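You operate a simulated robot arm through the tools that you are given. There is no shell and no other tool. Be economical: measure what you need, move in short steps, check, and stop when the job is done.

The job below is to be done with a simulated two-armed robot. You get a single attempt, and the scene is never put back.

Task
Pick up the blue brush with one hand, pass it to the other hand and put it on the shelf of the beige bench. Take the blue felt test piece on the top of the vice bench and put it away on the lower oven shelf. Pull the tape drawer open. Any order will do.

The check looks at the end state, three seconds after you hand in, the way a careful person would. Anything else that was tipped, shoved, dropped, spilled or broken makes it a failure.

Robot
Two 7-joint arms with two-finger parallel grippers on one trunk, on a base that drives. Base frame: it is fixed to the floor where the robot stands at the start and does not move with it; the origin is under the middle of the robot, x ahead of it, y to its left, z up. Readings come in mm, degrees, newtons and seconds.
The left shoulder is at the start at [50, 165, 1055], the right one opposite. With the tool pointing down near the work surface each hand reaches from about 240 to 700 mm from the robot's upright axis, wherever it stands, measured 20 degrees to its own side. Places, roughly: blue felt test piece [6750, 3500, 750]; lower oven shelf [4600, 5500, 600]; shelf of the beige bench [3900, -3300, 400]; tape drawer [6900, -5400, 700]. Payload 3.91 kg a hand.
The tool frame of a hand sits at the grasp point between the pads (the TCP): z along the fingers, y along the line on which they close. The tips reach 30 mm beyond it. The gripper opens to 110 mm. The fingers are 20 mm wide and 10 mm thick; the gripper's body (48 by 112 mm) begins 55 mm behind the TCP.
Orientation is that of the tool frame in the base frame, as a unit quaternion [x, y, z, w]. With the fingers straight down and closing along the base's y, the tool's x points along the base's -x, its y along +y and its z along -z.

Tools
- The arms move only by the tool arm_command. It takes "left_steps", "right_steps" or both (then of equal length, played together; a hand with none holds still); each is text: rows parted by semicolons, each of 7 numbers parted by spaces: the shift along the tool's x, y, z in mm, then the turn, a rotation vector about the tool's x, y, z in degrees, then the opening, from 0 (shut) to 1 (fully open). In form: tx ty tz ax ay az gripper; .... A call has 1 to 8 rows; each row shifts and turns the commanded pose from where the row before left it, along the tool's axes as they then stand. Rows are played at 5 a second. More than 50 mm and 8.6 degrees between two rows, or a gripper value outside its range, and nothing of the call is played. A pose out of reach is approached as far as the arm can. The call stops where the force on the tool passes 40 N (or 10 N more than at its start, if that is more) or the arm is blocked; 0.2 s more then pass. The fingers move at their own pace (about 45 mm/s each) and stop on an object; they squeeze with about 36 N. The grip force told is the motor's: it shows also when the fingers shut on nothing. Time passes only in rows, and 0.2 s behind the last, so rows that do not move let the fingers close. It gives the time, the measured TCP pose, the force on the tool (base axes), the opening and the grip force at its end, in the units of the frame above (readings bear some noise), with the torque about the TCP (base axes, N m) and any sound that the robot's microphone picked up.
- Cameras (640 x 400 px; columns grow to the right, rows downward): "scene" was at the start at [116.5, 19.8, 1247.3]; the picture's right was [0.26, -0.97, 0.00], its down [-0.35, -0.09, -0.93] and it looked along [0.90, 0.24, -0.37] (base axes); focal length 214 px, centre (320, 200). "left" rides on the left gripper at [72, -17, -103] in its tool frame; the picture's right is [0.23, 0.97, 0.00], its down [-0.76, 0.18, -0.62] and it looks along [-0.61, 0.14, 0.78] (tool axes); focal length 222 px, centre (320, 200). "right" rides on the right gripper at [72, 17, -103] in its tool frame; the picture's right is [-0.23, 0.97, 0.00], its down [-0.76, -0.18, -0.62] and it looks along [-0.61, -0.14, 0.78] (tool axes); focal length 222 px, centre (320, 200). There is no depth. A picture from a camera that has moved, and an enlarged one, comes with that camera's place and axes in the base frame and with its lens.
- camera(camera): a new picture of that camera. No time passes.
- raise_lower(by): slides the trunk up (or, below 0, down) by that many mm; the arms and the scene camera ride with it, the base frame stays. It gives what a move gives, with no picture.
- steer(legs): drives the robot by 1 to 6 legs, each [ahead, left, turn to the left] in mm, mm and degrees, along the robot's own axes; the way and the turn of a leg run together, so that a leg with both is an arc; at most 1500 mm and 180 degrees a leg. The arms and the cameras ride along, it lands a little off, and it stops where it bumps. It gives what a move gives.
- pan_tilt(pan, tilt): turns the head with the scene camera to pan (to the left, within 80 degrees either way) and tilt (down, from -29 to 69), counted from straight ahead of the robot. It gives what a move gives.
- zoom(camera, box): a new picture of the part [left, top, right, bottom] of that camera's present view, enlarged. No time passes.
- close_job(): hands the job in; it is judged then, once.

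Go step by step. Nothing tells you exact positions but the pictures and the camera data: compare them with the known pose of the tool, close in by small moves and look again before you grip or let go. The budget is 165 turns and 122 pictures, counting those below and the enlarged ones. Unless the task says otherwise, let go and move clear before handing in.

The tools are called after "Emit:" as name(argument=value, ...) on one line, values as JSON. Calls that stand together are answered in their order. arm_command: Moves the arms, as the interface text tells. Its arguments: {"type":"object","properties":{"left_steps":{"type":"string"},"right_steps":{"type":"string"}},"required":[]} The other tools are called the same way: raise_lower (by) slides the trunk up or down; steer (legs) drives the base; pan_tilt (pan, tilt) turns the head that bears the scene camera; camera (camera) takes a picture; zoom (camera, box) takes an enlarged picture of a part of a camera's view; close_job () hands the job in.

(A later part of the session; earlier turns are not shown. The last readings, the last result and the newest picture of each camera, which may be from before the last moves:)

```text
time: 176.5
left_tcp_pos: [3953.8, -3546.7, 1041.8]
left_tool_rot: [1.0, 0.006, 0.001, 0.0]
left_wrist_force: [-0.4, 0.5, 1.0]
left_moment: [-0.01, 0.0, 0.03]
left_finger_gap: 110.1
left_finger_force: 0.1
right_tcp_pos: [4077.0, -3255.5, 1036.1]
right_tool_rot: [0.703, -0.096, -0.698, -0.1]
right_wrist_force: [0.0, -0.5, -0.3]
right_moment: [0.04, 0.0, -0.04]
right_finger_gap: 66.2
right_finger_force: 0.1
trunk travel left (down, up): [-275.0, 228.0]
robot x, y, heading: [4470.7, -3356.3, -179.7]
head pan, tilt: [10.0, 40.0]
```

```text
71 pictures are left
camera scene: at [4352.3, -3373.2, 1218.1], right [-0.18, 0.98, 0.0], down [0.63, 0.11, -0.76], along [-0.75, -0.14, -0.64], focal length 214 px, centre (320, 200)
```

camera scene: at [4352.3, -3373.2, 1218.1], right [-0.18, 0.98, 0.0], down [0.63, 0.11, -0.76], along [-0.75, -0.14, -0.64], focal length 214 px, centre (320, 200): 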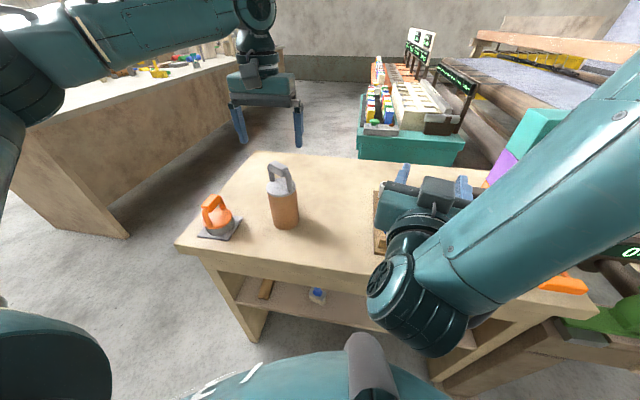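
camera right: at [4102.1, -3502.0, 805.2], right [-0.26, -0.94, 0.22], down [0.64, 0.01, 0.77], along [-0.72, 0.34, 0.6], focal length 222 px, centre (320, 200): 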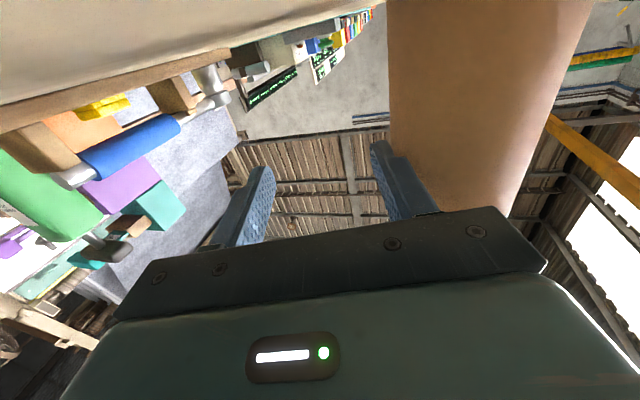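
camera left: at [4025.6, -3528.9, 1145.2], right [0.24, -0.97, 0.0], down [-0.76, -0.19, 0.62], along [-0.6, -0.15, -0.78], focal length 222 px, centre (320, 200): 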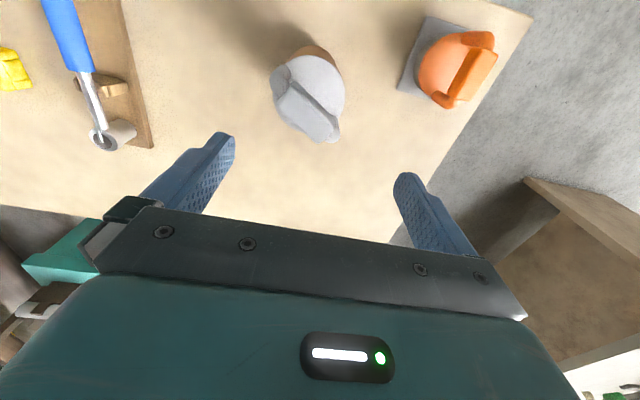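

The push also turned the cylinder's handle (about 65° counter‑clockwise, judging from earlier views). I align the gripper across the handle bar so I can lift, turn it back and set it in place.

Emit:
arm_command(left_steps="-2 -2 0 0 0 -8.5 1;0 0 0 0 0 -8.5 1;0 0 0 0 0 -8.5 1;0 0 0 0 0 -8.5 1;0 0 0 0 0 -8.5 1;0 0 0 0 0 -8.5 1;0 0 0 0 0 -8.5 1;0 0 0 0 0 -8.5 1")

Emit:
camera(camera="left")

Emit:
zoom(camera="scene", box=[220, 60, 340, 240])

```text
time: 178.3
left_tcp_pos: [3955.0, -3543.4, 1043.0]
left_tool_rot: [0.826, 0.564, 0.0, -0.001]
left_wrist_force: [0.0, 0.1, 0.2]
left_moment: [0.02, 0.02, 0.05]
left_finger_gap: 110.0
left_finger_force: 0.0
right_tcp_pos: [4078.4, -3255.7, 1037.3]
right_tool_rot: [0.702, -0.096, -0.698, -0.1]
right_wrist_force: [0.3, 0.3, 0.2]
right_moment: [-0.02, -0.02, 0.0]
right_finger_gap: 65.9
right_finger_force: 0.1
trunk travel left (down, up): [-275.0, 228.0]
robot x, y, heading: [4470.4, -3356.4, -179.7]
head pan, tilt: [10.0, 40.0]
```

```text
70 pictures are left
camera left: at [3964.6, -3469.8, 1145.8], right [0.99, -0.14, 0.0], down [-0.11, -0.77, 0.62], along [-0.09, -0.62, -0.78], focal length 222 px, centre (320, 200)
```

left: 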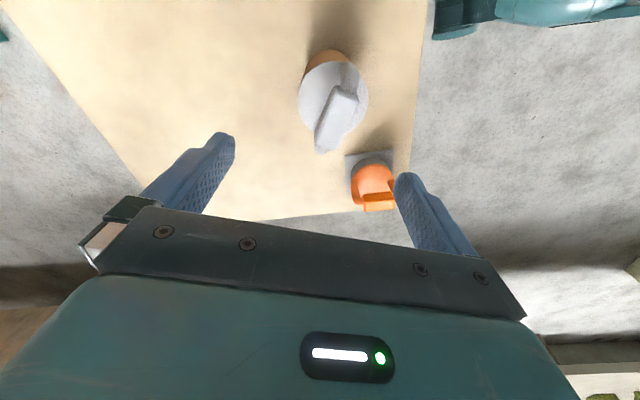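

```text
2.22 times, centred on (280, 150) of scene
camera zoom: at [4353.6, -3372.8, 1218.3], right [-0.18, 0.98, 0.0], down [0.63, 0.11, -0.77], along [-0.75, -0.14, -0.64], focal length 477 px, centre (409, 311)
```

zoom: 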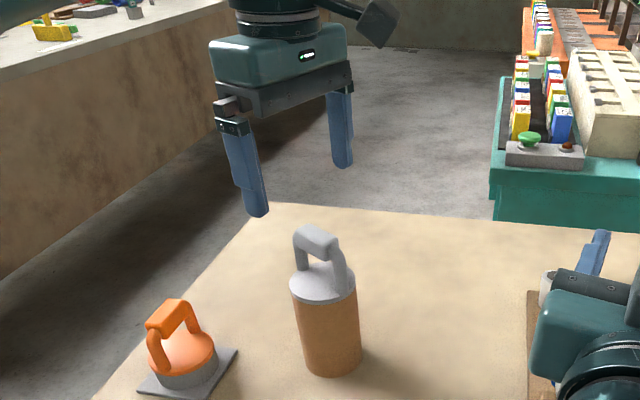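

Bar centre ≈[3966, −3533], top ≈975, body top ≈913. Fine-adjust, descend to z≈960 and grip the bar.

Emit:
arm_command(left_steps="13.3 6.6 0 0 0 0 0.8;0 0 40 0 0 0 0.6;0 0 42 0 0 0 0.6;0 0 0 0 0 0 0.6")

Emit:
camera(camera="left")

Emit:
zoom(camera="scene", box=[220, 100, 340, 240])

```text
time: 179.3
left_tcp_pos: [3965.9, -3534.4, 960.2]
left_tool_rot: [0.827, 0.562, 0.0, 0.0]
left_wrist_force: [-0.6, 0.1, -0.1]
left_moment: [-0.01, -0.01, -0.01]
left_finger_gap: 66.0
left_finger_force: 0.0
right_tcp_pos: [4078.9, -3255.6, 1038.0]
right_tool_rot: [0.702, -0.096, -0.698, -0.099]
right_wrist_force: [0.3, -0.9, -1.2]
right_moment: [-0.01, -0.02, -0.01]
right_finger_gap: 65.9
right_finger_force: 0.1
trunk travel left (down, up): [-275.0, 228.0]
robot x, y, heading: [4467.8, -3354.5, -179.7]
head pan, tilt: [10.0, 40.0]
```

```text
68 pictures are left
camera left: at [3975.6, -3460.0, 1063.6], right [0.99, -0.15, 0.0], down [-0.12, -0.77, 0.62], along [-0.09, -0.62, -0.78], focal length 222 px, centre (320, 200)
```

left: 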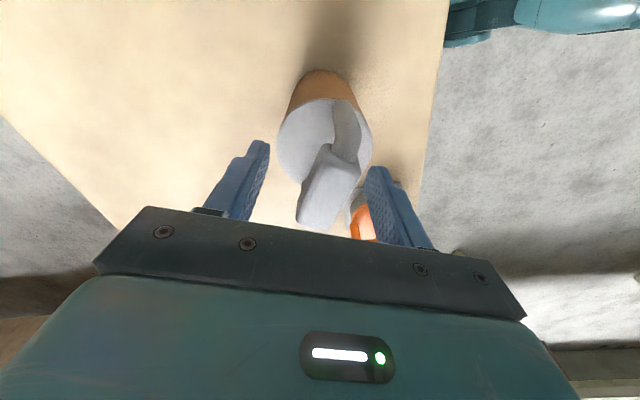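

```text
2.86 times, centred on (280, 170) of scene
camera zoom: at [4353.7, -3372.8, 1218.3], right [-0.18, 0.98, 0.0], down [0.63, 0.11, -0.77], along [-0.75, -0.14, -0.64], focal length 613 px, centre (434, 286)
```

zoom: 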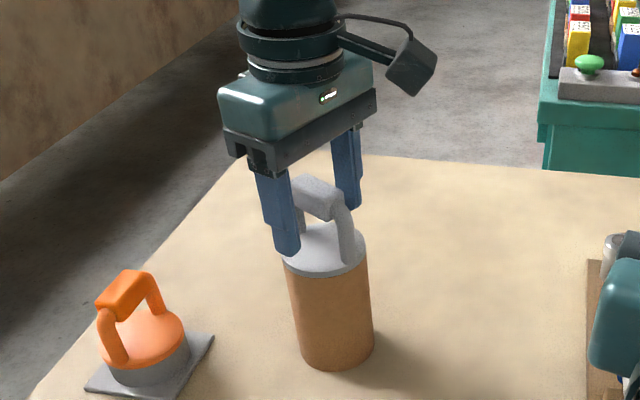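

Emit:
arm_command(left_steps="0 0 0 0 0 0 0.3;0 0 0 0 0 0 0;0 0 0 0 0 0 0;0 0 0 0 0 0 0")

Emit:
arm_command(left_steps="0 0 -4 0 0 0 0;0 0 -4 0 0 0 0;0 0 0 0 0 0 0")

Emit:
zoom(camera="scene", box=[220, 100, 340, 240])

```text
time: 180.3
left_tcp_pos: [3964.5, -3533.9, 960.9]
left_tool_rot: [0.828, 0.561, 0.0, 0.0]
left_wrist_force: [0.6, -0.5, -0.8]
left_moment: [0.0, 0.0, -0.02]
left_finger_gap: 21.5
left_finger_force: 36.4
right_tcp_pos: [4078.1, -3254.7, 1037.0]
right_tool_rot: [0.702, -0.095, -0.699, -0.098]
right_wrist_force: [0.9, -0.3, 0.3]
right_moment: [0.01, 0.01, -0.01]
right_finger_gap: 65.9
right_finger_force: 0.0
trunk travel left (down, up): [-275.0, 228.0]
robot x, y, heading: [4474.0, -3354.6, -179.7]
head pan, tilt: [10.0, 40.0]
```

```text
time: 181.1
left_tcp_pos: [3965.5, -3533.4, 968.0]
left_tool_rot: [0.827, 0.562, 0.001, -0.001]
left_wrist_force: [0.2, 0.7, -1.7]
left_moment: [0.0, 0.0, 0.0]
left_finger_gap: 21.3
left_finger_force: 35.9
right_tcp_pos: [4078.1, -3255.5, 1037.6]
right_tool_rot: [0.702, -0.096, -0.699, -0.1]
right_wrist_force: [-0.3, -0.4, -0.3]
right_moment: [0.0, 0.0, 0.0]
right_finger_gap: 66.1
right_finger_force: 0.1
trunk travel left (down, up): [-275.0, 228.0]
robot x, y, heading: [4471.4, -3355.3, -179.6]
head pan, tilt: [10.0, 40.0]
```

```text
2.86 times, centred on (280, 170) of scene
camera zoom: at [4353.5, -3372.9, 1218.3], right [-0.18, 0.98, 0.0], down [0.63, 0.11, -0.77], along [-0.75, -0.14, -0.64], focal length 613 px, centre (434, 286)
```

zoom: 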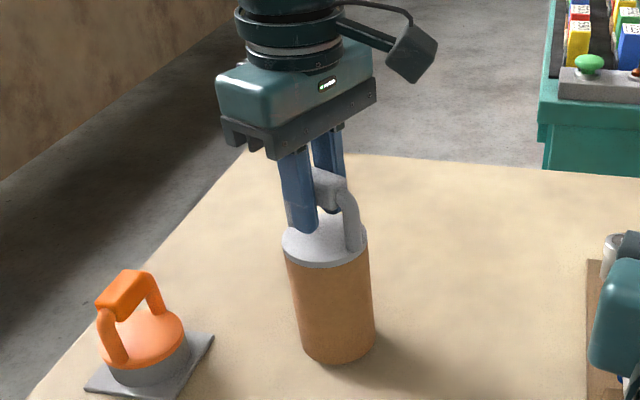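

It lifted cleanly and is light. Turn it back 66° clockwise, then shift (+53, +16).

Emit:
arm_command(left_steps="0 0 0 0 0 8.25 0;0 0 0 0 0 8.25 0;0 0 0 0 0 8.25 0;0 0 0 0 0 8.25 0;0 0 0 0 0 8.25 0;0 0 0 0 0 8.25 0;0 0 0 0 0 8.25 0;0 0 0 0 0 8.25 0")

Emit:
arm_command(left_steps="18 -5 0 0 0 0 0;18 -5 0 0 0 0 0;17.5 -4 0 0 0 0 0;0 0 3 0 0 0 0;0 0 3 0 0 0 0;0 0 0 0 0 0 0")

Emit:
pan_tilt(pan=10, tilt=40)

Emit:
zoom(camera="scene", box=[180, 100, 360, 250])

```text
time: 182.9
left_tcp_pos: [3965.5, -3533.4, 968.4]
left_tool_rot: [1.0, 0.02, 0.001, 0.0]
left_wrist_force: [0.4, -0.9, -2.7]
left_moment: [0.0, -0.02, -0.05]
left_finger_gap: 21.5
left_finger_force: 36.1
right_tcp_pos: [4078.2, -3255.0, 1037.2]
right_tool_rot: [0.702, -0.096, -0.698, -0.1]
right_wrist_force: [-0.2, -0.2, -0.7]
right_moment: [0.0, 0.02, -0.01]
right_finger_gap: 66.4
right_finger_force: 0.2
trunk travel left (down, up): [-275.0, 228.0]
robot x, y, heading: [4470.0, -3357.1, -179.7]
head pan, tilt: [10.0, 40.0]
```

```text
time: 184.3
left_tcp_pos: [4019.2, -3515.3, 962.5]
left_tool_rot: [1.0, 0.021, 0.0, 0.0]
left_wrist_force: [-0.4, -0.8, -1.8]
left_moment: [-0.01, 0.0, 0.02]
left_finger_gap: 21.7
left_finger_force: 35.8
right_tcp_pos: [4077.2, -3255.6, 1036.9]
right_tool_rot: [0.702, -0.096, -0.698, -0.1]
right_wrist_force: [0.7, -0.1, 0.2]
right_moment: [0.02, 0.01, 0.0]
right_finger_gap: 66.1
right_finger_force: 0.1
trunk travel left (down, up): [-275.0, 228.0]
robot x, y, heading: [4468.8, -3352.3, -179.9]
head pan, tilt: [10.0, 40.0]
```

```text
time: 184.9
left_tcp_pos: [4017.3, -3517.7, 962.2]
left_tool_rot: [1.0, 0.021, 0.001, 0.0]
left_wrist_force: [-0.5, -0.4, -2.3]
left_moment: [0.0, 0.01, -0.02]
left_finger_gap: 21.3
left_finger_force: 35.6
right_tcp_pos: [4077.8, -3255.8, 1036.0]
right_tool_rot: [0.702, -0.096, -0.698, -0.099]
right_wrist_force: [0.0, -0.7, 0.5]
right_moment: [0.0, 0.02, -0.02]
right_finger_gap: 65.9
right_finger_force: 0.0
trunk travel left (down, up): [-275.0, 228.0]
robot x, y, heading: [4471.2, -3355.5, -179.8]
head pan, tilt: [10.0, 40.0]
```

```text
2.67 times, centred on (270, 175) of scene
camera zoom: at [4353.5, -3372.9, 1218.3], right [-0.18, 0.98, 0.0], down [0.63, 0.11, -0.77], along [-0.75, -0.14, -0.64], focal length 572 px, centre (453, 267)
```

zoom: 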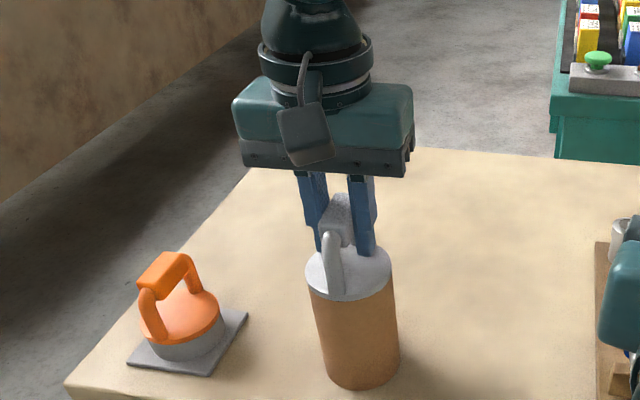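

Set it down the last 2 mm, release, rise.

Emit:
arm_command(left_steps="0 0 2 0 0 0 0;0 0 0 0 0 0 0.3;0 0 0 0 0 0 0.6;0 0 0 0 0 0 0.6;0 0 -30 0 0 0 0.6;0 0 -40 0 0 0 0.6;0 0 -30 0 0 0 0.6")

Emit:
steer(legs=[[-645, -52, -0.9]])

Emit:
pan_tilt(pan=-5, tilt=28)

Emit:
zoom(camera="scene", box=[190, 150, 390, 310])

```text
time: 186.5
left_tcp_pos: [4018.9, -3518.1, 1060.6]
left_tool_rot: [1.0, 0.021, 0.0, 0.0]
left_wrist_force: [-0.1, 0.6, 0.0]
left_moment: [-0.03, -0.01, -0.02]
left_finger_gap: 66.2
left_finger_force: 0.0
right_tcp_pos: [4078.4, -3254.7, 1036.2]
right_tool_rot: [0.702, -0.095, -0.699, -0.099]
right_wrist_force: [0.1, 0.2, 0.2]
right_moment: [0.01, 0.01, -0.01]
right_finger_gap: 66.0
right_finger_force: 0.0
trunk travel left (down, up): [-275.0, 228.0]
robot x, y, heading: [4470.2, -3354.6, -179.7]
head pan, tilt: [10.0, 40.0]
```

```text
time: 190.1
left_tcp_pos: [4664.7, -3460.9, 1060.6]
left_tool_rot: [1.0, 0.013, 0.0, 0.0]
left_wrist_force: [-0.1, 0.1, -0.2]
left_moment: [0.01, -0.01, -0.02]
left_finger_gap: 66.0
left_finger_force: 0.0
right_tcp_pos: [4729.3, -3198.7, 1036.0]
right_tool_rot: [0.701, -0.101, -0.698, -0.104]
right_wrist_force: [-0.4, 1.2, -0.2]
right_moment: [0.0, -0.01, -0.02]
right_finger_gap: 66.1
right_finger_force: 0.1
trunk travel left (down, up): [-275.0, 228.0]
robot x, y, heading: [5121.5, -3303.6, 179.2]
head pan, tilt: [10.0, 40.0]
```

```text
time: 190.9
left_tcp_pos: [4663.0, -3460.5, 1060.7]
left_tool_rot: [1.0, 0.013, 0.001, -0.001]
left_wrist_force: [-0.4, -0.7, -0.3]
left_moment: [0.03, 0.03, -0.02]
left_finger_gap: 65.7
left_finger_force: 0.1
right_tcp_pos: [4728.7, -3198.7, 1036.3]
right_tool_rot: [0.701, -0.102, -0.698, -0.105]
right_wrist_force: [0.3, 0.4, 0.2]
right_moment: [0.0, -0.02, -0.02]
right_finger_gap: 65.9
right_finger_force: 0.0
trunk travel left (down, up): [-275.0, 228.0]
robot x, y, heading: [5119.7, -3304.0, 179.6]
head pan, tilt: [-5.0, 28.0]
```

```text
2.50 times, centred on (290, 230) of scene
camera zoom: at [4996.4, -3298.8, 1236.8], right [0.1, 1.0, 0.0], down [0.47, -0.05, -0.88], along [-0.88, 0.09, -0.47], focal length 536 px, centre (395, 125)
```

zoom: 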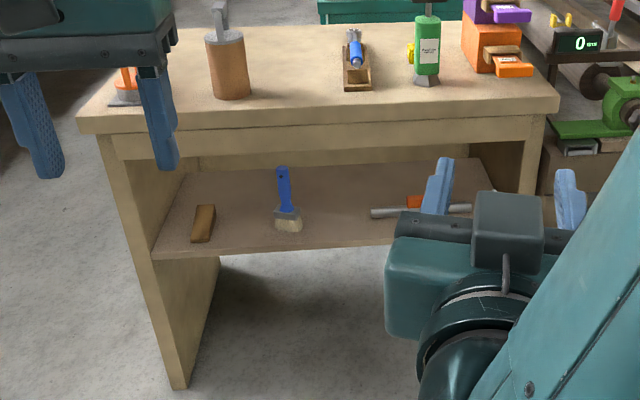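

The cylinder is back to its former place within several mm, brush still standing. Now I take the right route: first strafe to y −4350, then through the gap.

Emit:
steer(legs=[[0, 1050, 0], [960, 0, 0], [0, 0, 90], [1500, 0, 0]])

Emit:
pan_tilt(pan=55, tilt=18)

Emit:
camera(camera="scene")

```text
time: 211.7
left_tcp_pos: [4293.2, -6299.6, 1060.4]
left_tool_rot: [0.698, 0.716, 0.0, -0.001]
left_wrist_force: [-0.8, -0.5, 0.1]
left_moment: [0.01, 0.0, 0.02]
left_finger_gap: 66.0
left_finger_force: 0.0
right_tcp_pos: [4031.5, -6236.2, 1037.0]
right_tool_rot: [0.568, 0.424, -0.568, 0.418]
right_wrist_force: [0.2, -0.6, -0.6]
right_moment: [0.05, -0.04, -0.01]
right_finger_gap: 66.1
right_finger_force: 0.1
trunk travel left (down, up): [-275.0, 228.0]
robot x, y, heading: [4138.2, -5844.7, -90.7]
head pan, tilt: [-5.0, 28.0]
```

```text
time: 213.0
left_tcp_pos: [4293.4, -6299.8, 1060.8]
left_tool_rot: [0.699, 0.715, 0.0, 0.001]
left_wrist_force: [0.6, -0.5, -0.6]
left_moment: [-0.01, -0.01, -0.01]
left_finger_gap: 65.8
left_finger_force: 0.0
right_tcp_pos: [4032.8, -6236.1, 1037.5]
right_tool_rot: [0.568, 0.423, -0.568, 0.418]
right_wrist_force: [0.5, -0.1, -0.4]
right_moment: [0.0, 0.02, 0.01]
right_finger_gap: 65.7
right_finger_force: 0.1
trunk travel left (down, up): [-275.0, 228.0]
robot x, y, heading: [4137.0, -5847.0, -90.9]
head pan, tilt: [55.0, 18.0]
```

```text
63 pictures are left
camera scene: at [4210.0, -5933.4, 1253.0], right [-0.58, -0.81, 0.0], down [-0.25, 0.18, -0.95], along [0.77, -0.56, -0.31], focal length 214 px, centre (320, 200)
```

scene: 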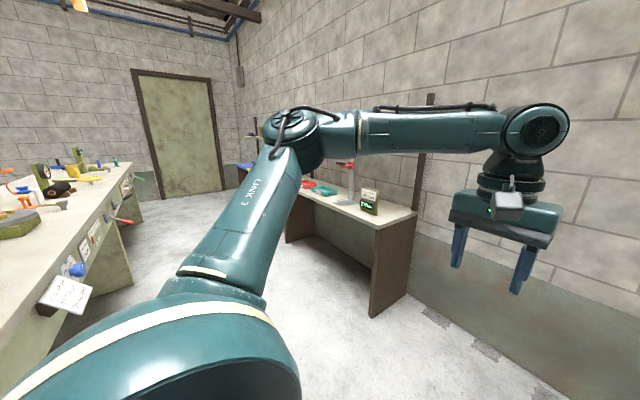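

The aisle behind the table (y −5650 to −6850) has drawers and labels on the table's back side. I enter it.

Emit:
steer(legs=[[430, 0, 0.9], [0, 0, 90], [1500, 0, 0]])

Emit:
pan_tilt(pan=48, tilt=22)

Emit:
camera(camera="scene")

```text
time: 226.6
left_tcp_pos: [6095.5, -6124.8, 1060.6]
left_tool_rot: [-0.011, 1.0, -0.001, 0.0]
left_wrist_force: [-0.5, -0.2, -0.5]
left_moment: [0.02, -0.01, 0.01]
left_finger_gap: 65.9
left_finger_force: 0.0
right_tcp_pos: [6031.1, -6384.9, 1036.2]
right_tool_rot: [0.102, 0.701, -0.105, 0.698]
right_wrist_force: [-0.8, 0.3, -0.4]
right_moment: [0.03, 0.0, -0.01]
right_finger_gap: 65.9
right_finger_force: 0.0
trunk travel left (down, up): [-275.0, 228.0]
robot x, y, heading: [5645.8, -6277.2, -0.9]
head pan, tilt: [55.0, 18.0]
```

```text
time: 227.2
left_tcp_pos: [6096.5, -6124.9, 1061.1]
left_tool_rot: [-0.012, 1.0, 0.0, 0.0]
left_wrist_force: [-0.6, -0.6, -0.1]
left_moment: [-0.01, 0.0, 0.0]
left_finger_gap: 65.7
left_finger_force: 0.1
right_tcp_pos: [6032.2, -6384.6, 1037.1]
right_tool_rot: [0.102, 0.701, -0.105, 0.698]
right_wrist_force: [-0.5, 0.0, 0.1]
right_moment: [0.0, -0.02, 0.02]
right_finger_gap: 66.2
right_finger_force: 0.1
trunk travel left (down, up): [-275.0, 228.0]
robot x, y, heading: [5644.4, -6276.9, -1.1]
head pan, tilt: [48.0, 22.0]
```

```text
62 pictures are left
camera scene: at [5731.9, -6215.4, 1246.5], right [0.73, -0.68, 0.0], down [-0.25, -0.27, -0.93], along [0.63, 0.68, -0.37], focal length 214 px, centre (320, 200)
```

scene: 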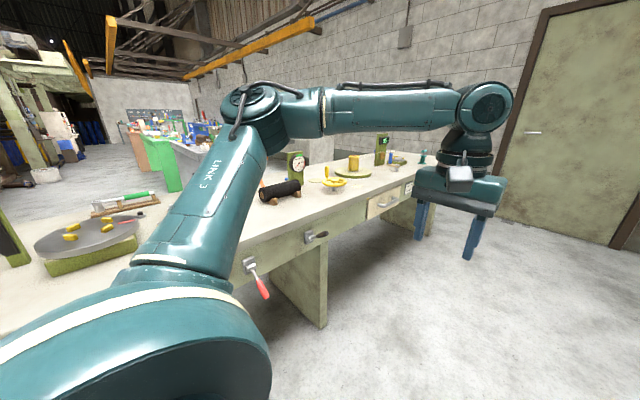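

A drawer shows at about [6904, −5600, 727]. Drive in front of it and face the table.

Emit:
steer(legs=[[1250, 0, 1], [0, 0, 90]])

Emit:
pan_tilt(pan=0, tilt=35)

Emit:
camera(camera="scene")

```text
time: 237.4
left_tcp_pos: [6721.4, -5840.6, 1061.6]
left_tool_rot: [0.724, -0.69, 0.001, 0.0]
left_wrist_force: [-0.4, -0.7, -0.2]
left_moment: [-0.01, -0.01, 0.0]
left_finger_gap: 66.1
left_finger_force: 0.1
right_tcp_pos: [6982.6, -5899.6, 1035.8]
right_tool_rot: [-0.43, 0.563, 0.426, 0.563]
right_wrist_force: [0.5, 0.5, 0.2]
right_moment: [0.01, 0.02, -0.01]
right_finger_gap: 66.0
right_finger_force: 0.1
trunk travel left (down, up): [-275.0, 228.0]
robot x, y, heading: [6887.7, -6291.9, 90.5]
head pan, tilt: [48.0, 22.0]
```

```text
time: 238.6
left_tcp_pos: [6721.6, -5841.3, 1060.1]
left_tool_rot: [0.724, -0.69, 0.0, 0.0]
left_wrist_force: [0.3, 0.3, -0.5]
left_moment: [0.0, 0.03, 0.03]
left_finger_gap: 65.7
left_finger_force: 0.1
right_tcp_pos: [6983.1, -5900.2, 1036.2]
right_tool_rot: [-0.43, 0.563, 0.426, 0.563]
right_wrist_force: [0.9, 0.1, 0.0]
right_moment: [0.0, 0.01, 0.0]
right_finger_gap: 65.9
right_finger_force: 0.1
trunk travel left (down, up): [-275.0, 228.0]
robot x, y, heading: [6888.9, -6286.9, 90.9]
head pan, tilt: [0.0, 35.0]
```

```text
61 pictures are left
camera scene: at [6883.5, -6177.7, 1225.9], right [1.0, 0.01, 0.0], down [0.01, -0.57, -0.82], along [-0.01, 0.82, -0.57], focal length 214 px, centre (320, 200)
```

scene: 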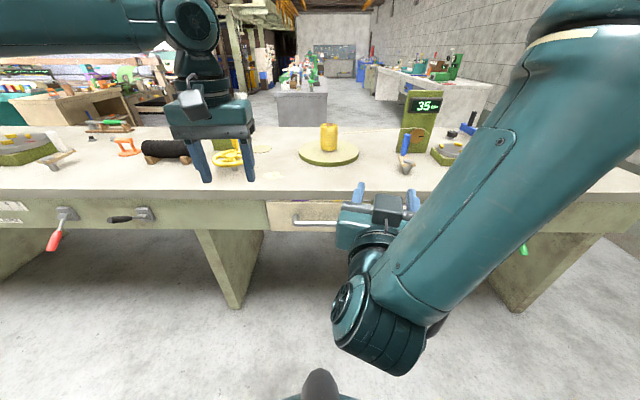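

Emit:
arm_command(right_steps="0 -40 -10 0 0 0 0.6;0 -40 -10 0 0 0 0.6;0 -40 -10 0 0 0 0.6;0 -40 -10 0 0 0 0.6;0 -40 -10 0 0 0 0.6")

Emit:
zoom(camera="scene", box=[180, 150, 580, 300])

```text
time: 239.8
left_tcp_pos: [6721.2, -5840.4, 1059.8]
left_tool_rot: [0.724, -0.69, 0.0, 0.0]
left_wrist_force: [0.8, -0.6, 0.5]
left_moment: [0.03, -0.04, -0.01]
left_finger_gap: 65.8
left_finger_force: 0.0
right_tcp_pos: [7036.2, -5874.8, 1018.5]
right_tool_rot: [-0.43, 0.563, 0.426, 0.563]
right_wrist_force: [-0.5, 0.4, 0.4]
right_moment: [-0.03, -0.02, 0.0]
right_finger_gap: 66.1
right_finger_force: 0.1
right hand out of reach, approached as far as the arm can: row 1, 2, 3, 4, 5
trunk travel left (down, up): [-275.0, 228.0]
robot x, y, heading: [6889.7, -6288.0, 90.7]
head pan, tilt: [0.0, 35.0]
```

```text
1.60 times, centred on (380, 225) of scene
camera zoom: at [6883.9, -6177.5, 1225.8], right [1.0, 0.01, 0.0], down [0.01, -0.57, -0.82], along [-0.01, 0.82, -0.57], focal length 343 px, centre (224, 160)
```

zoom: 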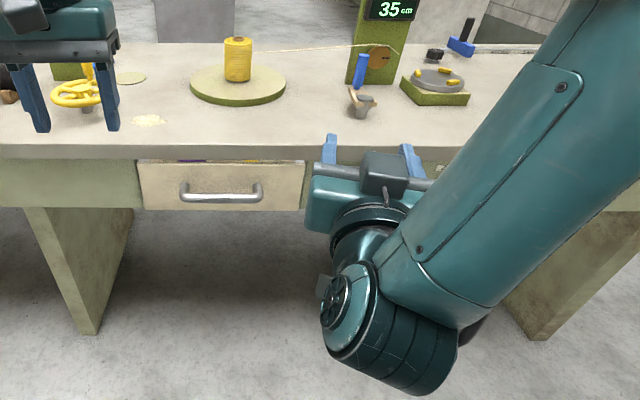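

This matches the given drawer place: bar handle centred about x 6884, z≈725. I'll roll the right hand so its fingers close vertically, then grip the bar from the front.

Emit:
arm_command(right_steps="20 20 -10 -5 0 0 0.6;20 20 0 -5 0 0 0.6;20 0 0 -5 0 0 0.6;0 0 0 0 0 8.2 0.6;0 0 0 0 0 8.2 0.6;0 0 0 0 0 8.2 0.6;0 0 0 0 0 8.2 0.6;0 0 0 0 0 8.2 0.6")

```text
time: 241.6
left_tcp_pos: [6720.0, -5839.4, 1061.3]
left_tool_rot: [0.724, -0.689, 0.001, 0.001]
left_wrist_force: [-0.1, -0.4, 0.5]
left_moment: [0.03, -0.04, -0.01]
left_finger_gap: 66.0
left_finger_force: 0.1
right_tcp_pos: [6994.2, -5874.3, 956.7]
right_tool_rot: [-0.291, 0.646, 0.64, 0.296]
right_wrist_force: [0.6, -0.9, 0.2]
right_moment: [-0.03, 0.03, 0.0]
right_finger_gap: 66.3
right_finger_force: 0.1
trunk travel left (down, up): [-275.0, 228.0]
robot x, y, heading: [6884.8, -6289.5, 90.4]
head pan, tilt: [0.0, 35.0]
```

Emit:
arm_command(right_steps="0 0 0 0 0 8.2 0.6;0 0 0 0 0 8.2 0.6;0 0 0 0 0 8.2 0.6;0 0 0 0 0 8.2 0.6;0 0 0 0 0 8.2 0.6;0 0 0 0 0 8 0.6")

Emit:
camera(camera="right")

Emit:
camera(camera="scene")

```text
time: 242.9
left_tcp_pos: [6721.8, -5840.8, 1060.6]
left_tool_rot: [0.725, -0.689, 0.0, 0.0]
left_wrist_force: [0.2, 0.6, -0.3]
left_moment: [-0.02, 0.01, -0.03]
left_finger_gap: 66.0
left_finger_force: 0.0
right_tcp_pos: [6994.4, -5874.0, 958.5]
right_tool_rot: [0.004, 0.709, 0.705, 0.004]
right_wrist_force: [-0.3, 0.4, 0.1]
right_moment: [0.0, -0.02, 0.0]
right_finger_gap: 65.9
right_finger_force: 0.2
trunk travel left (down, up): [-275.0, 228.0]
robot x, y, heading: [6883.2, -6290.5, 90.5]
head pan, tilt: [0.0, 35.0]
```

```text
59 pictures are left
camera right: at [6920.5, -5976.0, 975.8], right [0.23, 0.0, 0.97], down [0.76, -0.63, -0.17], along [0.61, 0.78, -0.15], focal length 222 px, centre (320, 200)
```

right: 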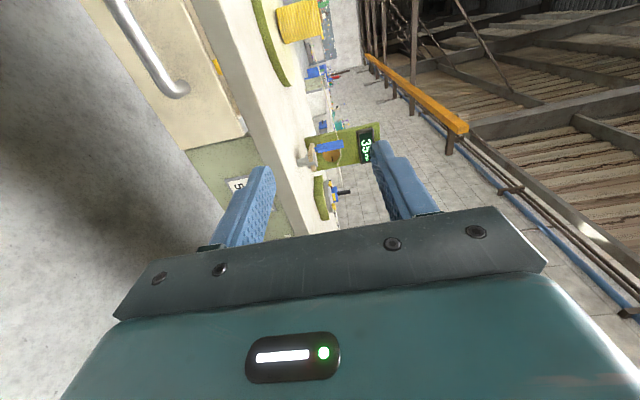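

```text
58 pictures are left
camera scene: at [6883.6, -6177.7, 1225.9], right [1.0, 0.01, 0.0], down [0.01, -0.57, -0.82], along [-0.01, 0.82, -0.57], focal length 214 px, centre (320, 200)
```

scene: 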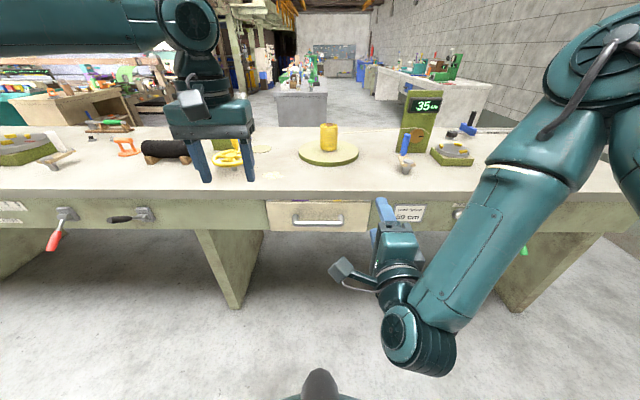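

Emit:
zoom(camera="scene", box=[260, 180, 380, 250])

Emit:
zoom(camera="right", box=[80, 0, 280, 160])

```text
5.33 times, centred on (320, 215) of scene
camera zoom: at [6883.6, -6177.7, 1225.9], right [1.0, 0.01, 0.0], down [0.01, -0.57, -0.82], along [-0.01, 0.82, -0.57], focal length 1144 px, centre (320, 120)
```

zoom: 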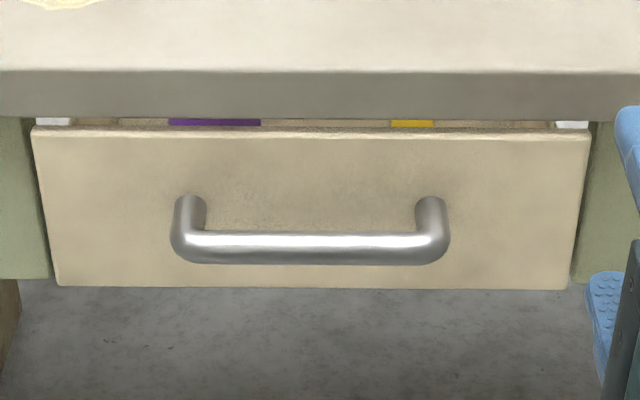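

```text
2.50 times, centred on (180, 80) of right
camera zoom: at [6920.5, -5976.0, 975.8], right [0.23, 0.0, 0.97], down [0.76, -0.63, -0.17], along [0.61, 0.78, -0.15], focal length 555 px, centre (670, 500)
```

zoom: 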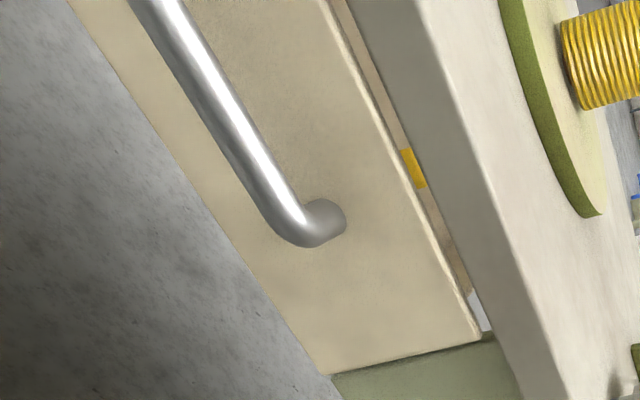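

It's the tape drawer (tape visible inside). Bar handle centre ≈[6871, −5626, 743], 50 mm in front of the face. Retract the left arm, shift left, lower the trunk so the right hand lines up.

Emit:
arm_command(left_steps="40 0 0 0 0 0 0.6;40 0 0 0 0 0 0.6;40 0 -20 0 0 0 0.6;0 0 -30 0 0 0 0.6", right_steps="0 0 0 0 0 0 0.75;0 0 0 0 0 0 0.75;0 0 0 0 0 0 0.75;0 0 0 0 0 0 0.75")

Emit:
steer(legs=[[0, 123, -0.5]])

Emit:
raise_lower(by=-213)

Emit:
pan_tilt(pan=-10, tilt=35)

Emit:
camera(camera="right")

Emit:
camera(camera="scene")

```text
time: 243.9
left_tcp_pos: [6728.4, -5962.1, 1110.6]
left_tool_rot: [0.725, -0.689, 0.0, 0.001]
left_wrist_force: [0.0, 0.2, -0.3]
left_moment: [0.01, -0.01, -0.02]
left_finger_gap: 66.3
left_finger_force: 0.0
right_tcp_pos: [6994.2, -5874.2, 958.3]
right_tool_rot: [0.002, 0.709, 0.705, 0.004]
right_wrist_force: [0.2, 0.2, 0.7]
right_moment: [0.01, 0.0, -0.01]
right_finger_gap: 82.7
right_finger_force: 0.1
trunk travel left (down, up): [-275.0, 228.0]
robot x, y, heading: [6888.1, -6293.3, 90.7]
head pan, tilt: [0.0, 35.0]
```

```text
time: 245.2
left_tcp_pos: [6607.1, -5960.4, 1110.6]
left_tool_rot: [0.721, -0.693, 0.0, -0.001]
left_wrist_force: [0.5, -0.7, 0.1]
left_moment: [-0.02, -0.01, -0.03]
left_finger_gap: 65.9
left_finger_force: 0.1
right_tcp_pos: [6876.2, -5875.5, 959.4]
right_tool_rot: [0.004, 0.709, 0.705, 0.008]
right_wrist_force: [0.1, -0.6, 0.7]
right_moment: [-0.02, -0.04, -0.03]
right_finger_gap: 82.5
right_finger_force: 0.1
trunk travel left (down, up): [-275.0, 228.0]
robot x, y, heading: [6765.0, -6295.2, 90.3]
head pan, tilt: [0.0, 35.0]
```

```text
time: 247.5
left_tcp_pos: [6607.1, -5961.3, 896.9]
left_tool_rot: [0.722, -0.692, 0.0, -0.001]
left_wrist_force: [0.3, 0.7, -0.1]
left_moment: [-0.03, 0.03, -0.01]
left_finger_gap: 66.1
left_finger_force: 0.0
right_tcp_pos: [6876.0, -5875.5, 745.3]
right_tool_rot: [0.005, 0.709, 0.705, 0.007]
right_wrist_force: [0.2, 0.7, 0.3]
right_moment: [0.0, 0.01, -0.04]
right_finger_gap: 82.5
right_finger_force: 0.0
trunk travel left (down, up): [-62.0, 441.0]
robot x, y, heading: [6763.8, -6296.6, 90.2]
head pan, tilt: [0.0, 35.0]
```

```text
time: 248.2
left_tcp_pos: [6607.2, -5961.3, 897.2]
left_tool_rot: [0.721, -0.693, 0.0, 0.0]
left_wrist_force: [0.5, 1.0, 1.1]
left_moment: [-0.01, 0.02, -0.04]
left_finger_gap: 66.0
left_finger_force: 0.1
right_tcp_pos: [6876.9, -5876.5, 744.9]
right_tool_rot: [0.004, 0.709, 0.705, 0.008]
right_wrist_force: [0.3, 0.6, -0.5]
right_moment: [0.01, 0.01, -0.02]
right_finger_gap: 82.7
right_finger_force: 0.0
trunk travel left (down, up): [-62.0, 441.0]
robot x, y, heading: [6767.8, -6292.5, 90.0]
head pan, tilt: [-10.0, 35.0]
```

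```text
55 pictures are left
camera right: at [6801.0, -5977.1, 762.6], right [0.22, 0.0, 0.97], down [0.75, -0.64, -0.17], along [0.62, 0.77, -0.14], focal length 222 px, centre (320, 200)
```

right: 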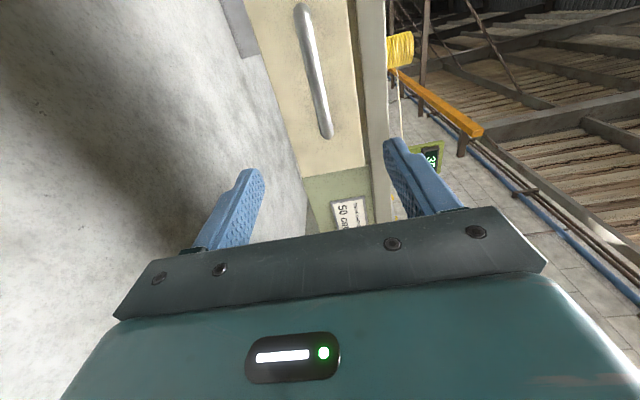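

```text
54 pictures are left
camera scene: at [6777.7, -6179.8, 1012.9], right [0.99, -0.17, 0.0], down [-0.1, -0.57, -0.82], along [0.14, 0.81, -0.57], focal length 214 px, centre (320, 200)
```

scene: 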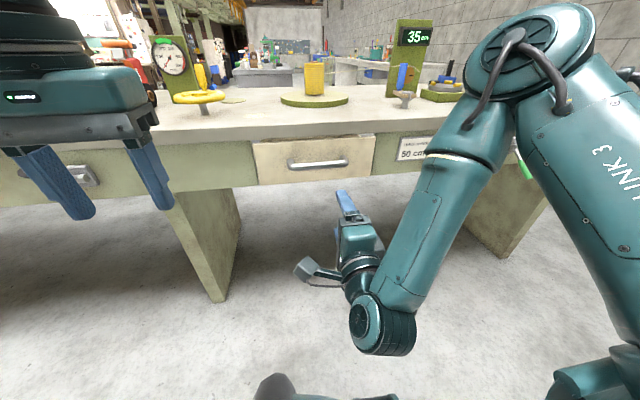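

Handle z≈741, y≈−5626 confirmed; the hand is in line. Drive 190 mm, then look.

Emit:
steer(legs=[[185, 0, 0]])

Emit:
camera(camera="right")

Emit:
zoom(camera="scene", box=[220, 100, 460, 280])

```text
time: 249.7
left_tcp_pos: [6606.1, -5776.5, 897.5]
left_tool_rot: [0.721, -0.693, 0.0, 0.0]
left_wrist_force: [-0.7, 0.1, -0.2]
left_moment: [0.01, 0.0, -0.01]
left_finger_gap: 66.2
left_finger_force: 0.1
right_tcp_pos: [6874.2, -5691.3, 744.6]
right_tool_rot: [0.004, 0.709, 0.705, 0.007]
right_wrist_force: [1.0, -0.3, 0.5]
right_moment: [0.02, 0.02, 0.0]
right_finger_gap: 82.5
right_finger_force: 0.1
trunk travel left (down, up): [-62.0, 441.0]
robot x, y, heading: [6765.5, -6111.8, 90.6]
head pan, tilt: [-10.0, 35.0]
```

```text
53 pictures are left
camera right: at [6799.8, -5792.7, 762.7], right [0.22, 0.0, 0.97], down [0.75, -0.64, -0.17], along [0.62, 0.77, -0.14], focal length 222 px, centre (320, 200)
```

right: 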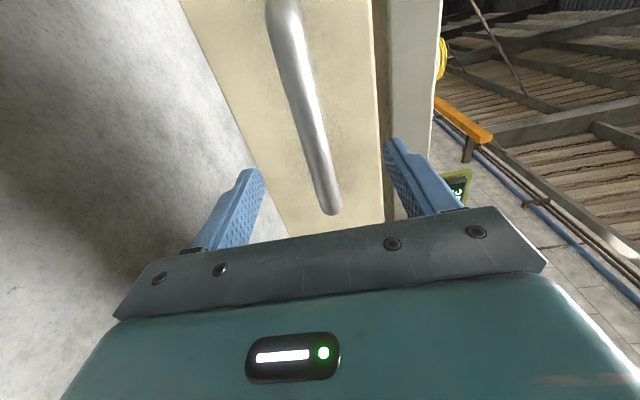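

```text
2.22 times, centred on (340, 190) of scene
camera zoom: at [6777.0, -5995.5, 1012.9], right [0.99, -0.17, 0.0], down [-0.1, -0.57, -0.82], along [0.14, 0.81, -0.57], focal length 477 px, centre (276, 222)
```

zoom: 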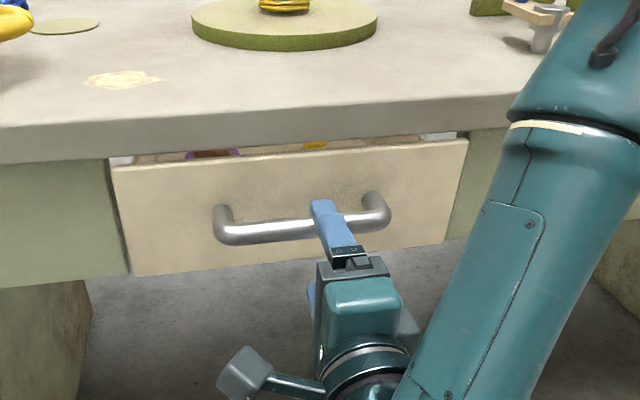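

Upper finger is above, lower below the bar. Move 58 mm forward, 4 mm down, and close.

Emit:
arm_command(right_steps="0 -4 20 0 0 0 0.75;0 0 20 0 0 0 0.75;0 0 18 0 0 0 0.75;0 0 0 0 0 0 0.3;0 0 0 0 0 0 0;0 0 0 0 0 0 0;0 0 0 0 0 0 0")

Emit:
zoom(camera="scene", box=[220, 100, 460, 280])

```text
time: 251.3
left_tcp_pos: [6606.8, -5775.2, 896.2]
left_tool_rot: [0.722, -0.692, 0.0, 0.001]
left_wrist_force: [-0.7, -0.5, -0.3]
left_moment: [-0.03, -0.01, 0.01]
left_finger_gap: 66.0
left_finger_force: 0.1
right_tcp_pos: [6870.2, -5635.2, 740.1]
right_tool_rot: [0.005, 0.714, 0.7, 0.008]
right_wrist_force: [-2.7, 0.4, -20.3]
right_moment: [-0.31, 0.25, -0.13]
right_finger_gap: 21.7
right_finger_force: 28.3
right hand out of reach, approached as far as the arm can: row 3
trunk travel left (down, up): [-62.0, 441.0]
robot x, y, heading: [6765.3, -6106.4, 90.1]
head pan, tilt: [-10.0, 35.0]
```

```text
2.22 times, centred on (340, 190) of scene
camera zoom: at [6777.0, -5994.3, 1012.3], right [0.99, -0.17, 0.0], down [-0.1, -0.57, -0.82], along [0.14, 0.81, -0.57], focal length 477 px, centre (276, 222)
```

zoom: 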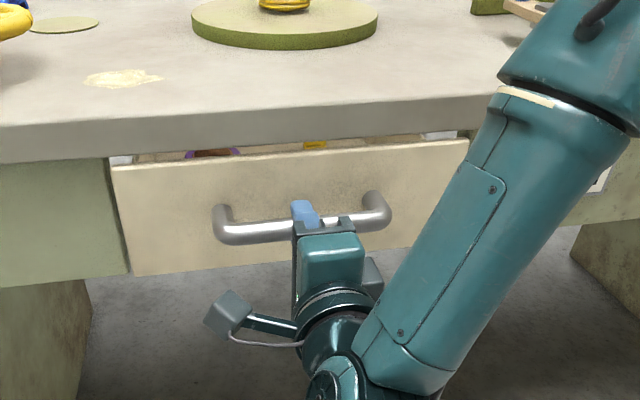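

Bar gripped (gap ≈ 22 mm). Ease 3 mm downward and pull by driving back.

Emit:
arm_command(right_steps="0 -3 0 0 0 0 0;0 0 0 0 0 0 0")

Emit:
steer(legs=[[-100, 0, 0]])

Emit:
zoom(camera="scene", box=[200, 80, 480, 280])

```text
time: 251.9
left_tcp_pos: [6607.8, -5774.2, 898.3]
left_tool_rot: [0.722, -0.692, 0.001, 0.001]
left_wrist_force: [0.1, 0.6, 0.3]
left_moment: [0.0, 0.0, 0.0]
left_finger_gap: 66.2
left_finger_force: 0.1
right_tcp_pos: [6868.7, -5635.7, 740.9]
right_tool_rot: [0.005, 0.712, 0.702, 0.009]
right_wrist_force: [5.8, -1.6, -18.5]
right_moment: [-0.3, 0.11, 1.06]
right_finger_gap: 21.7
right_finger_force: 45.0
trunk travel left (down, up): [-62.0, 441.0]
robot x, y, heading: [6762.6, -6105.4, 90.1]
head pan, tilt: [-10.0, 35.0]
```

```text
time: 253.1
left_tcp_pos: [6606.8, -5874.8, 897.8]
left_tool_rot: [0.722, -0.692, 0.0, 0.001]
left_wrist_force: [-0.1, 0.3, 0.3]
left_moment: [-0.01, 0.0, 0.02]
left_finger_gap: 65.9
left_finger_force: 0.1
right_tcp_pos: [6869.6, -5733.3, 740.9]
right_tool_rot: [0.005, 0.712, 0.702, 0.009]
right_wrist_force: [3.4, -2.3, -21.8]
right_moment: [-0.29, 0.14, -0.59]
right_finger_gap: 21.9
right_finger_force: 45.0
trunk travel left (down, up): [-62.0, 441.0]
robot x, y, heading: [6762.4, -6208.1, 89.9]
head pan, tilt: [-10.0, 35.0]
```

```text
2.00 times, centred on (340, 180) of scene
camera zoom: at [6777.9, -6093.1, 1012.6], right [0.99, -0.17, 0.0], down [-0.1, -0.57, -0.82], along [0.14, 0.81, -0.57], focal length 429 px, centre (280, 240)
```

zoom: 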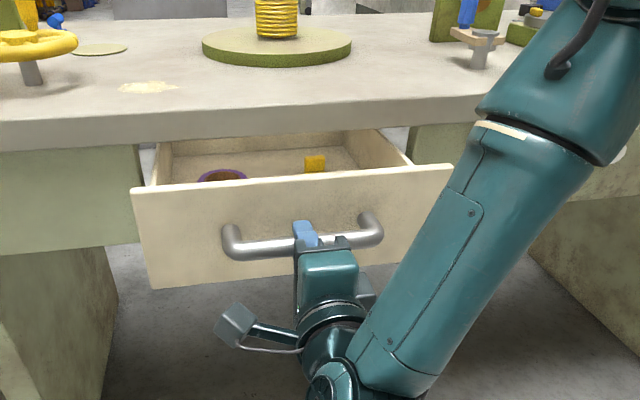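

The drawer slides out. Pull another 120 mm.

Emit:
steer(legs=[[-120, 0, 0]])

Emit:
zoom(camera="scene", box=[200, 80, 480, 280])

```text
time: 254.3
left_tcp_pos: [6608.8, -5992.9, 897.2]
left_tool_rot: [0.722, -0.692, 0.0, 0.0]
left_wrist_force: [0.9, 0.5, 0.3]
left_moment: [0.03, -0.02, 0.01]
left_finger_gap: 66.2
left_finger_force: 0.0
right_tcp_pos: [6868.8, -5852.8, 739.9]
right_tool_rot: [0.005, 0.712, 0.702, 0.008]
right_wrist_force: [-2.8, -1.8, -11.1]
right_moment: [-0.14, 0.23, -0.32]
right_finger_gap: 21.9
right_finger_force: 45.0
trunk travel left (down, up): [-62.0, 441.0]
robot x, y, heading: [6768.6, -6324.9, 90.3]
head pan, tilt: [-10.0, 35.0]
```

```text
2.00 times, centred on (340, 180) of scene
camera zoom: at [6777.9, -6211.8, 1012.7], right [0.99, -0.17, 0.0], down [-0.1, -0.57, -0.82], along [0.14, 0.81, -0.57], focal length 429 px, centre (280, 240)
```

zoom: 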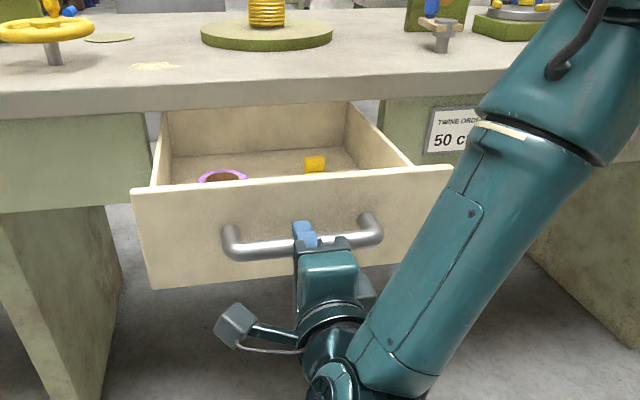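

Open by about 220 mm. Try 40 mm more, then release.

Emit:
steer(legs=[[-40, 0, 0]])

Emit:
arm_command(right_steps="0 0 0 0 0 0 0.4;0 0 0 0 0 0 0.75;0 0 0 0 0 0 0.75;0 0 0 0 0 0 0.75;0 0 -40 0 0 0 0.75;0 0 -40 0 0 0 0.75")

Emit:
camera(camera="scene")

```text
time: 255.2
left_tcp_pos: [6609.5, -6032.5, 897.7]
left_tool_rot: [0.722, -0.692, 0.0, 0.001]
left_wrist_force: [-0.2, -1.1, -0.4]
left_moment: [0.0, 0.0, 0.02]
left_finger_gap: 66.0
left_finger_force: 0.0
right_tcp_pos: [6868.2, -5892.7, 740.8]
right_tool_rot: [0.005, 0.713, 0.702, 0.008]
right_wrist_force: [-2.5, -0.9, -4.2]
right_moment: [-0.08, 0.28, -0.29]
right_finger_gap: 21.4
right_finger_force: 44.7
trunk travel left (down, up): [-62.0, 441.0]
robot x, y, heading: [6764.9, -6361.0, 90.2]
head pan, tilt: [-10.0, 35.0]
```

```text
time: 256.6
left_tcp_pos: [6607.0, -6031.7, 898.3]
left_tool_rot: [0.722, -0.692, 0.0, 0.0]
left_wrist_force: [0.1, -0.2, 0.5]
left_moment: [0.0, -0.02, 0.01]
left_finger_gap: 66.3
left_finger_force: 0.1
right_tcp_pos: [6864.6, -5969.5, 738.2]
right_tool_rot: [0.004, 0.712, 0.703, 0.009]
right_wrist_force: [0.3, -0.1, 0.5]
right_moment: [-0.04, 0.04, 0.03]
right_finger_gap: 82.7
right_finger_force: 0.0
right hand out of reach, approached as far as the arm can: row 6
trunk travel left (down, up): [-62.0, 441.0]
robot x, y, heading: [6766.5, -6365.0, 89.8]
head pan, tilt: [-10.0, 35.0]
```

```text
48 pictures are left
camera scene: at [6777.7, -6252.0, 1012.9], right [0.99, -0.17, 0.0], down [-0.1, -0.57, -0.82], along [0.14, 0.81, -0.57], focal length 214 px, centre (320, 200)
```

scene: 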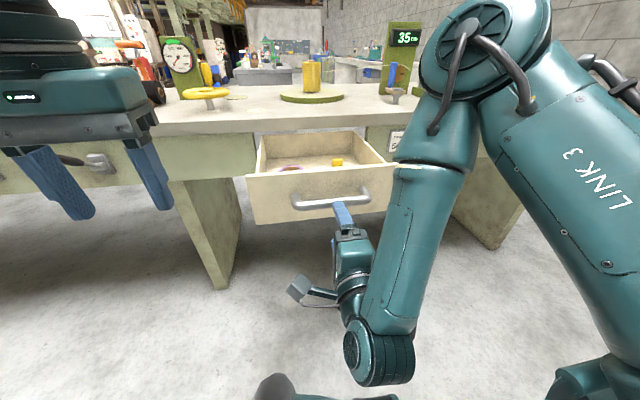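

Drawer is open about 260 mm and released. Back off slightly, raise the trunk, slide left clear of the drawer, and travel back out through the gap.

Emit:
steer(legs=[[-70, 0, 0], [0, 800, 0]])

Emit:
raise_lower(by=213)

Emit:
steer(legs=[[0, 0, 90], [1480, -100, 0], [330, 0, 0], [0, 0, -90]])

```text
time: 261.5
left_tcp_pos: [5808.3, -6107.5, 898.0]
left_tool_rot: [0.723, -0.69, 0.0, 0.0]
left_wrist_force: [0.2, -0.5, 0.1]
left_moment: [-0.02, 0.03, 0.0]
left_finger_gap: 66.2
left_finger_force: 0.0
right_tcp_pos: [6065.1, -6043.8, 737.2]
right_tool_rot: [0.003, 0.712, 0.702, 0.007]
right_wrist_force: [0.5, 0.0, -1.0]
right_moment: [0.01, 0.02, 0.0]
right_finger_gap: 82.4
right_finger_force: 0.2
trunk travel left (down, up): [-62.0, 441.0]
robot x, y, heading: [5968.2, -6440.2, 90.7]
head pan, tilt: [-10.0, 35.0]
```

```text
time: 263.8
left_tcp_pos: [5808.8, -6106.1, 1110.4]
left_tool_rot: [0.724, -0.689, 0.0, 0.0]
left_wrist_force: [0.3, 0.6, 0.0]
left_moment: [0.01, 0.02, 0.0]
left_finger_gap: 65.8
left_finger_force: 0.0
right_tcp_pos: [6064.1, -6042.0, 950.2]
right_tool_rot: [0.004, 0.712, 0.702, 0.007]
right_wrist_force: [0.0, 0.7, -0.1]
right_moment: [-0.01, 0.0, 0.0]
right_finger_gap: 82.7
right_finger_force: 0.1
trunk travel left (down, up): [-275.0, 228.0]
robot x, y, heading: [5967.8, -6435.7, 90.3]
head pan, tilt: [-10.0, 35.0]
```

```text
time: 280.6
left_tcp_pos: [3993.1, -6019.1, 1109.5]
left_tool_rot: [0.721, -0.693, 0.001, 0.0]
left_wrist_force: [0.5, -0.1, 0.2]
left_moment: [0.0, -0.04, -0.03]
left_finger_gap: 66.0
left_finger_force: 0.2
right_tcp_pos: [4250.5, -5955.4, 950.8]
right_tool_rot: [0.005, 0.712, 0.702, 0.009]
right_wrist_force: [0.3, 0.1, -0.3]
right_moment: [0.01, 0.02, -0.01]
right_finger_gap: 82.9
right_finger_force: 0.0
trunk travel left (down, up): [-275.0, 228.0]
robot x, y, heading: [4154.2, -6350.4, 89.9]
head pan, tilt: [-10.0, 35.0]
```

Emit:
steer(legs=[[1000, 0, 0], [900, 0, 0], [0, -1100, 0], [1450, 0, 0]])

Emit:
pan_tilt(pan=-5, tilt=8)

Emit:
camera(camera="scene")

```text
time: 302.2
left_tcp_pos: [5107.2, -2668.2, 1110.8]
left_tool_rot: [0.721, -0.693, 0.0, 0.0]
left_wrist_force: [0.1, 0.9, -0.4]
left_moment: [0.0, -0.03, 0.03]
left_finger_gap: 66.1
left_finger_force: 0.1
right_tcp_pos: [5364.6, -2606.2, 950.8]
right_tool_rot: [0.007, 0.712, 0.702, 0.01]
right_wrist_force: [0.5, -1.2, 0.2]
right_moment: [0.02, 0.02, -0.01]
right_finger_gap: 82.5
right_finger_force: 0.0
trunk travel left (down, up): [-275.0, 228.0]
robot x, y, heading: [5263.1, -3000.9, 89.9]
head pan, tilt: [-10.0, 35.0]
```

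```text
time: 303.1
left_tcp_pos: [5106.6, -2668.5, 1110.9]
left_tool_rot: [0.721, -0.693, 0.0, 0.0]
left_wrist_force: [0.3, 0.0, 0.0]
left_moment: [-0.01, 0.01, 0.01]
left_finger_gap: 66.3
left_finger_force: 0.1
right_tcp_pos: [5365.0, -2606.7, 951.1]
right_tool_rot: [0.006, 0.712, 0.702, 0.009]
right_wrist_force: [-0.1, -0.6, 0.4]
right_moment: [-0.01, -0.02, -0.04]
right_finger_gap: 82.5
right_finger_force: 0.1
trunk travel left (down, up): [-275.0, 228.0]
robot x, y, heading: [5263.7, -3001.2, 89.9]
head pan, tilt: [-5.0, 8.0]
```

```text
47 pictures are left
camera scene: at [5269.4, -2882.8, 1269.2], right [1.0, -0.09, 0.0], down [-0.01, -0.14, -0.99], along [0.09, 0.99, -0.14], focal length 214 px, centre (320, 200)
```

scene: 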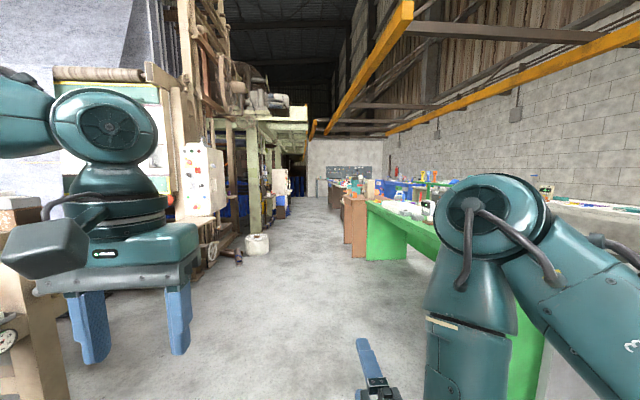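

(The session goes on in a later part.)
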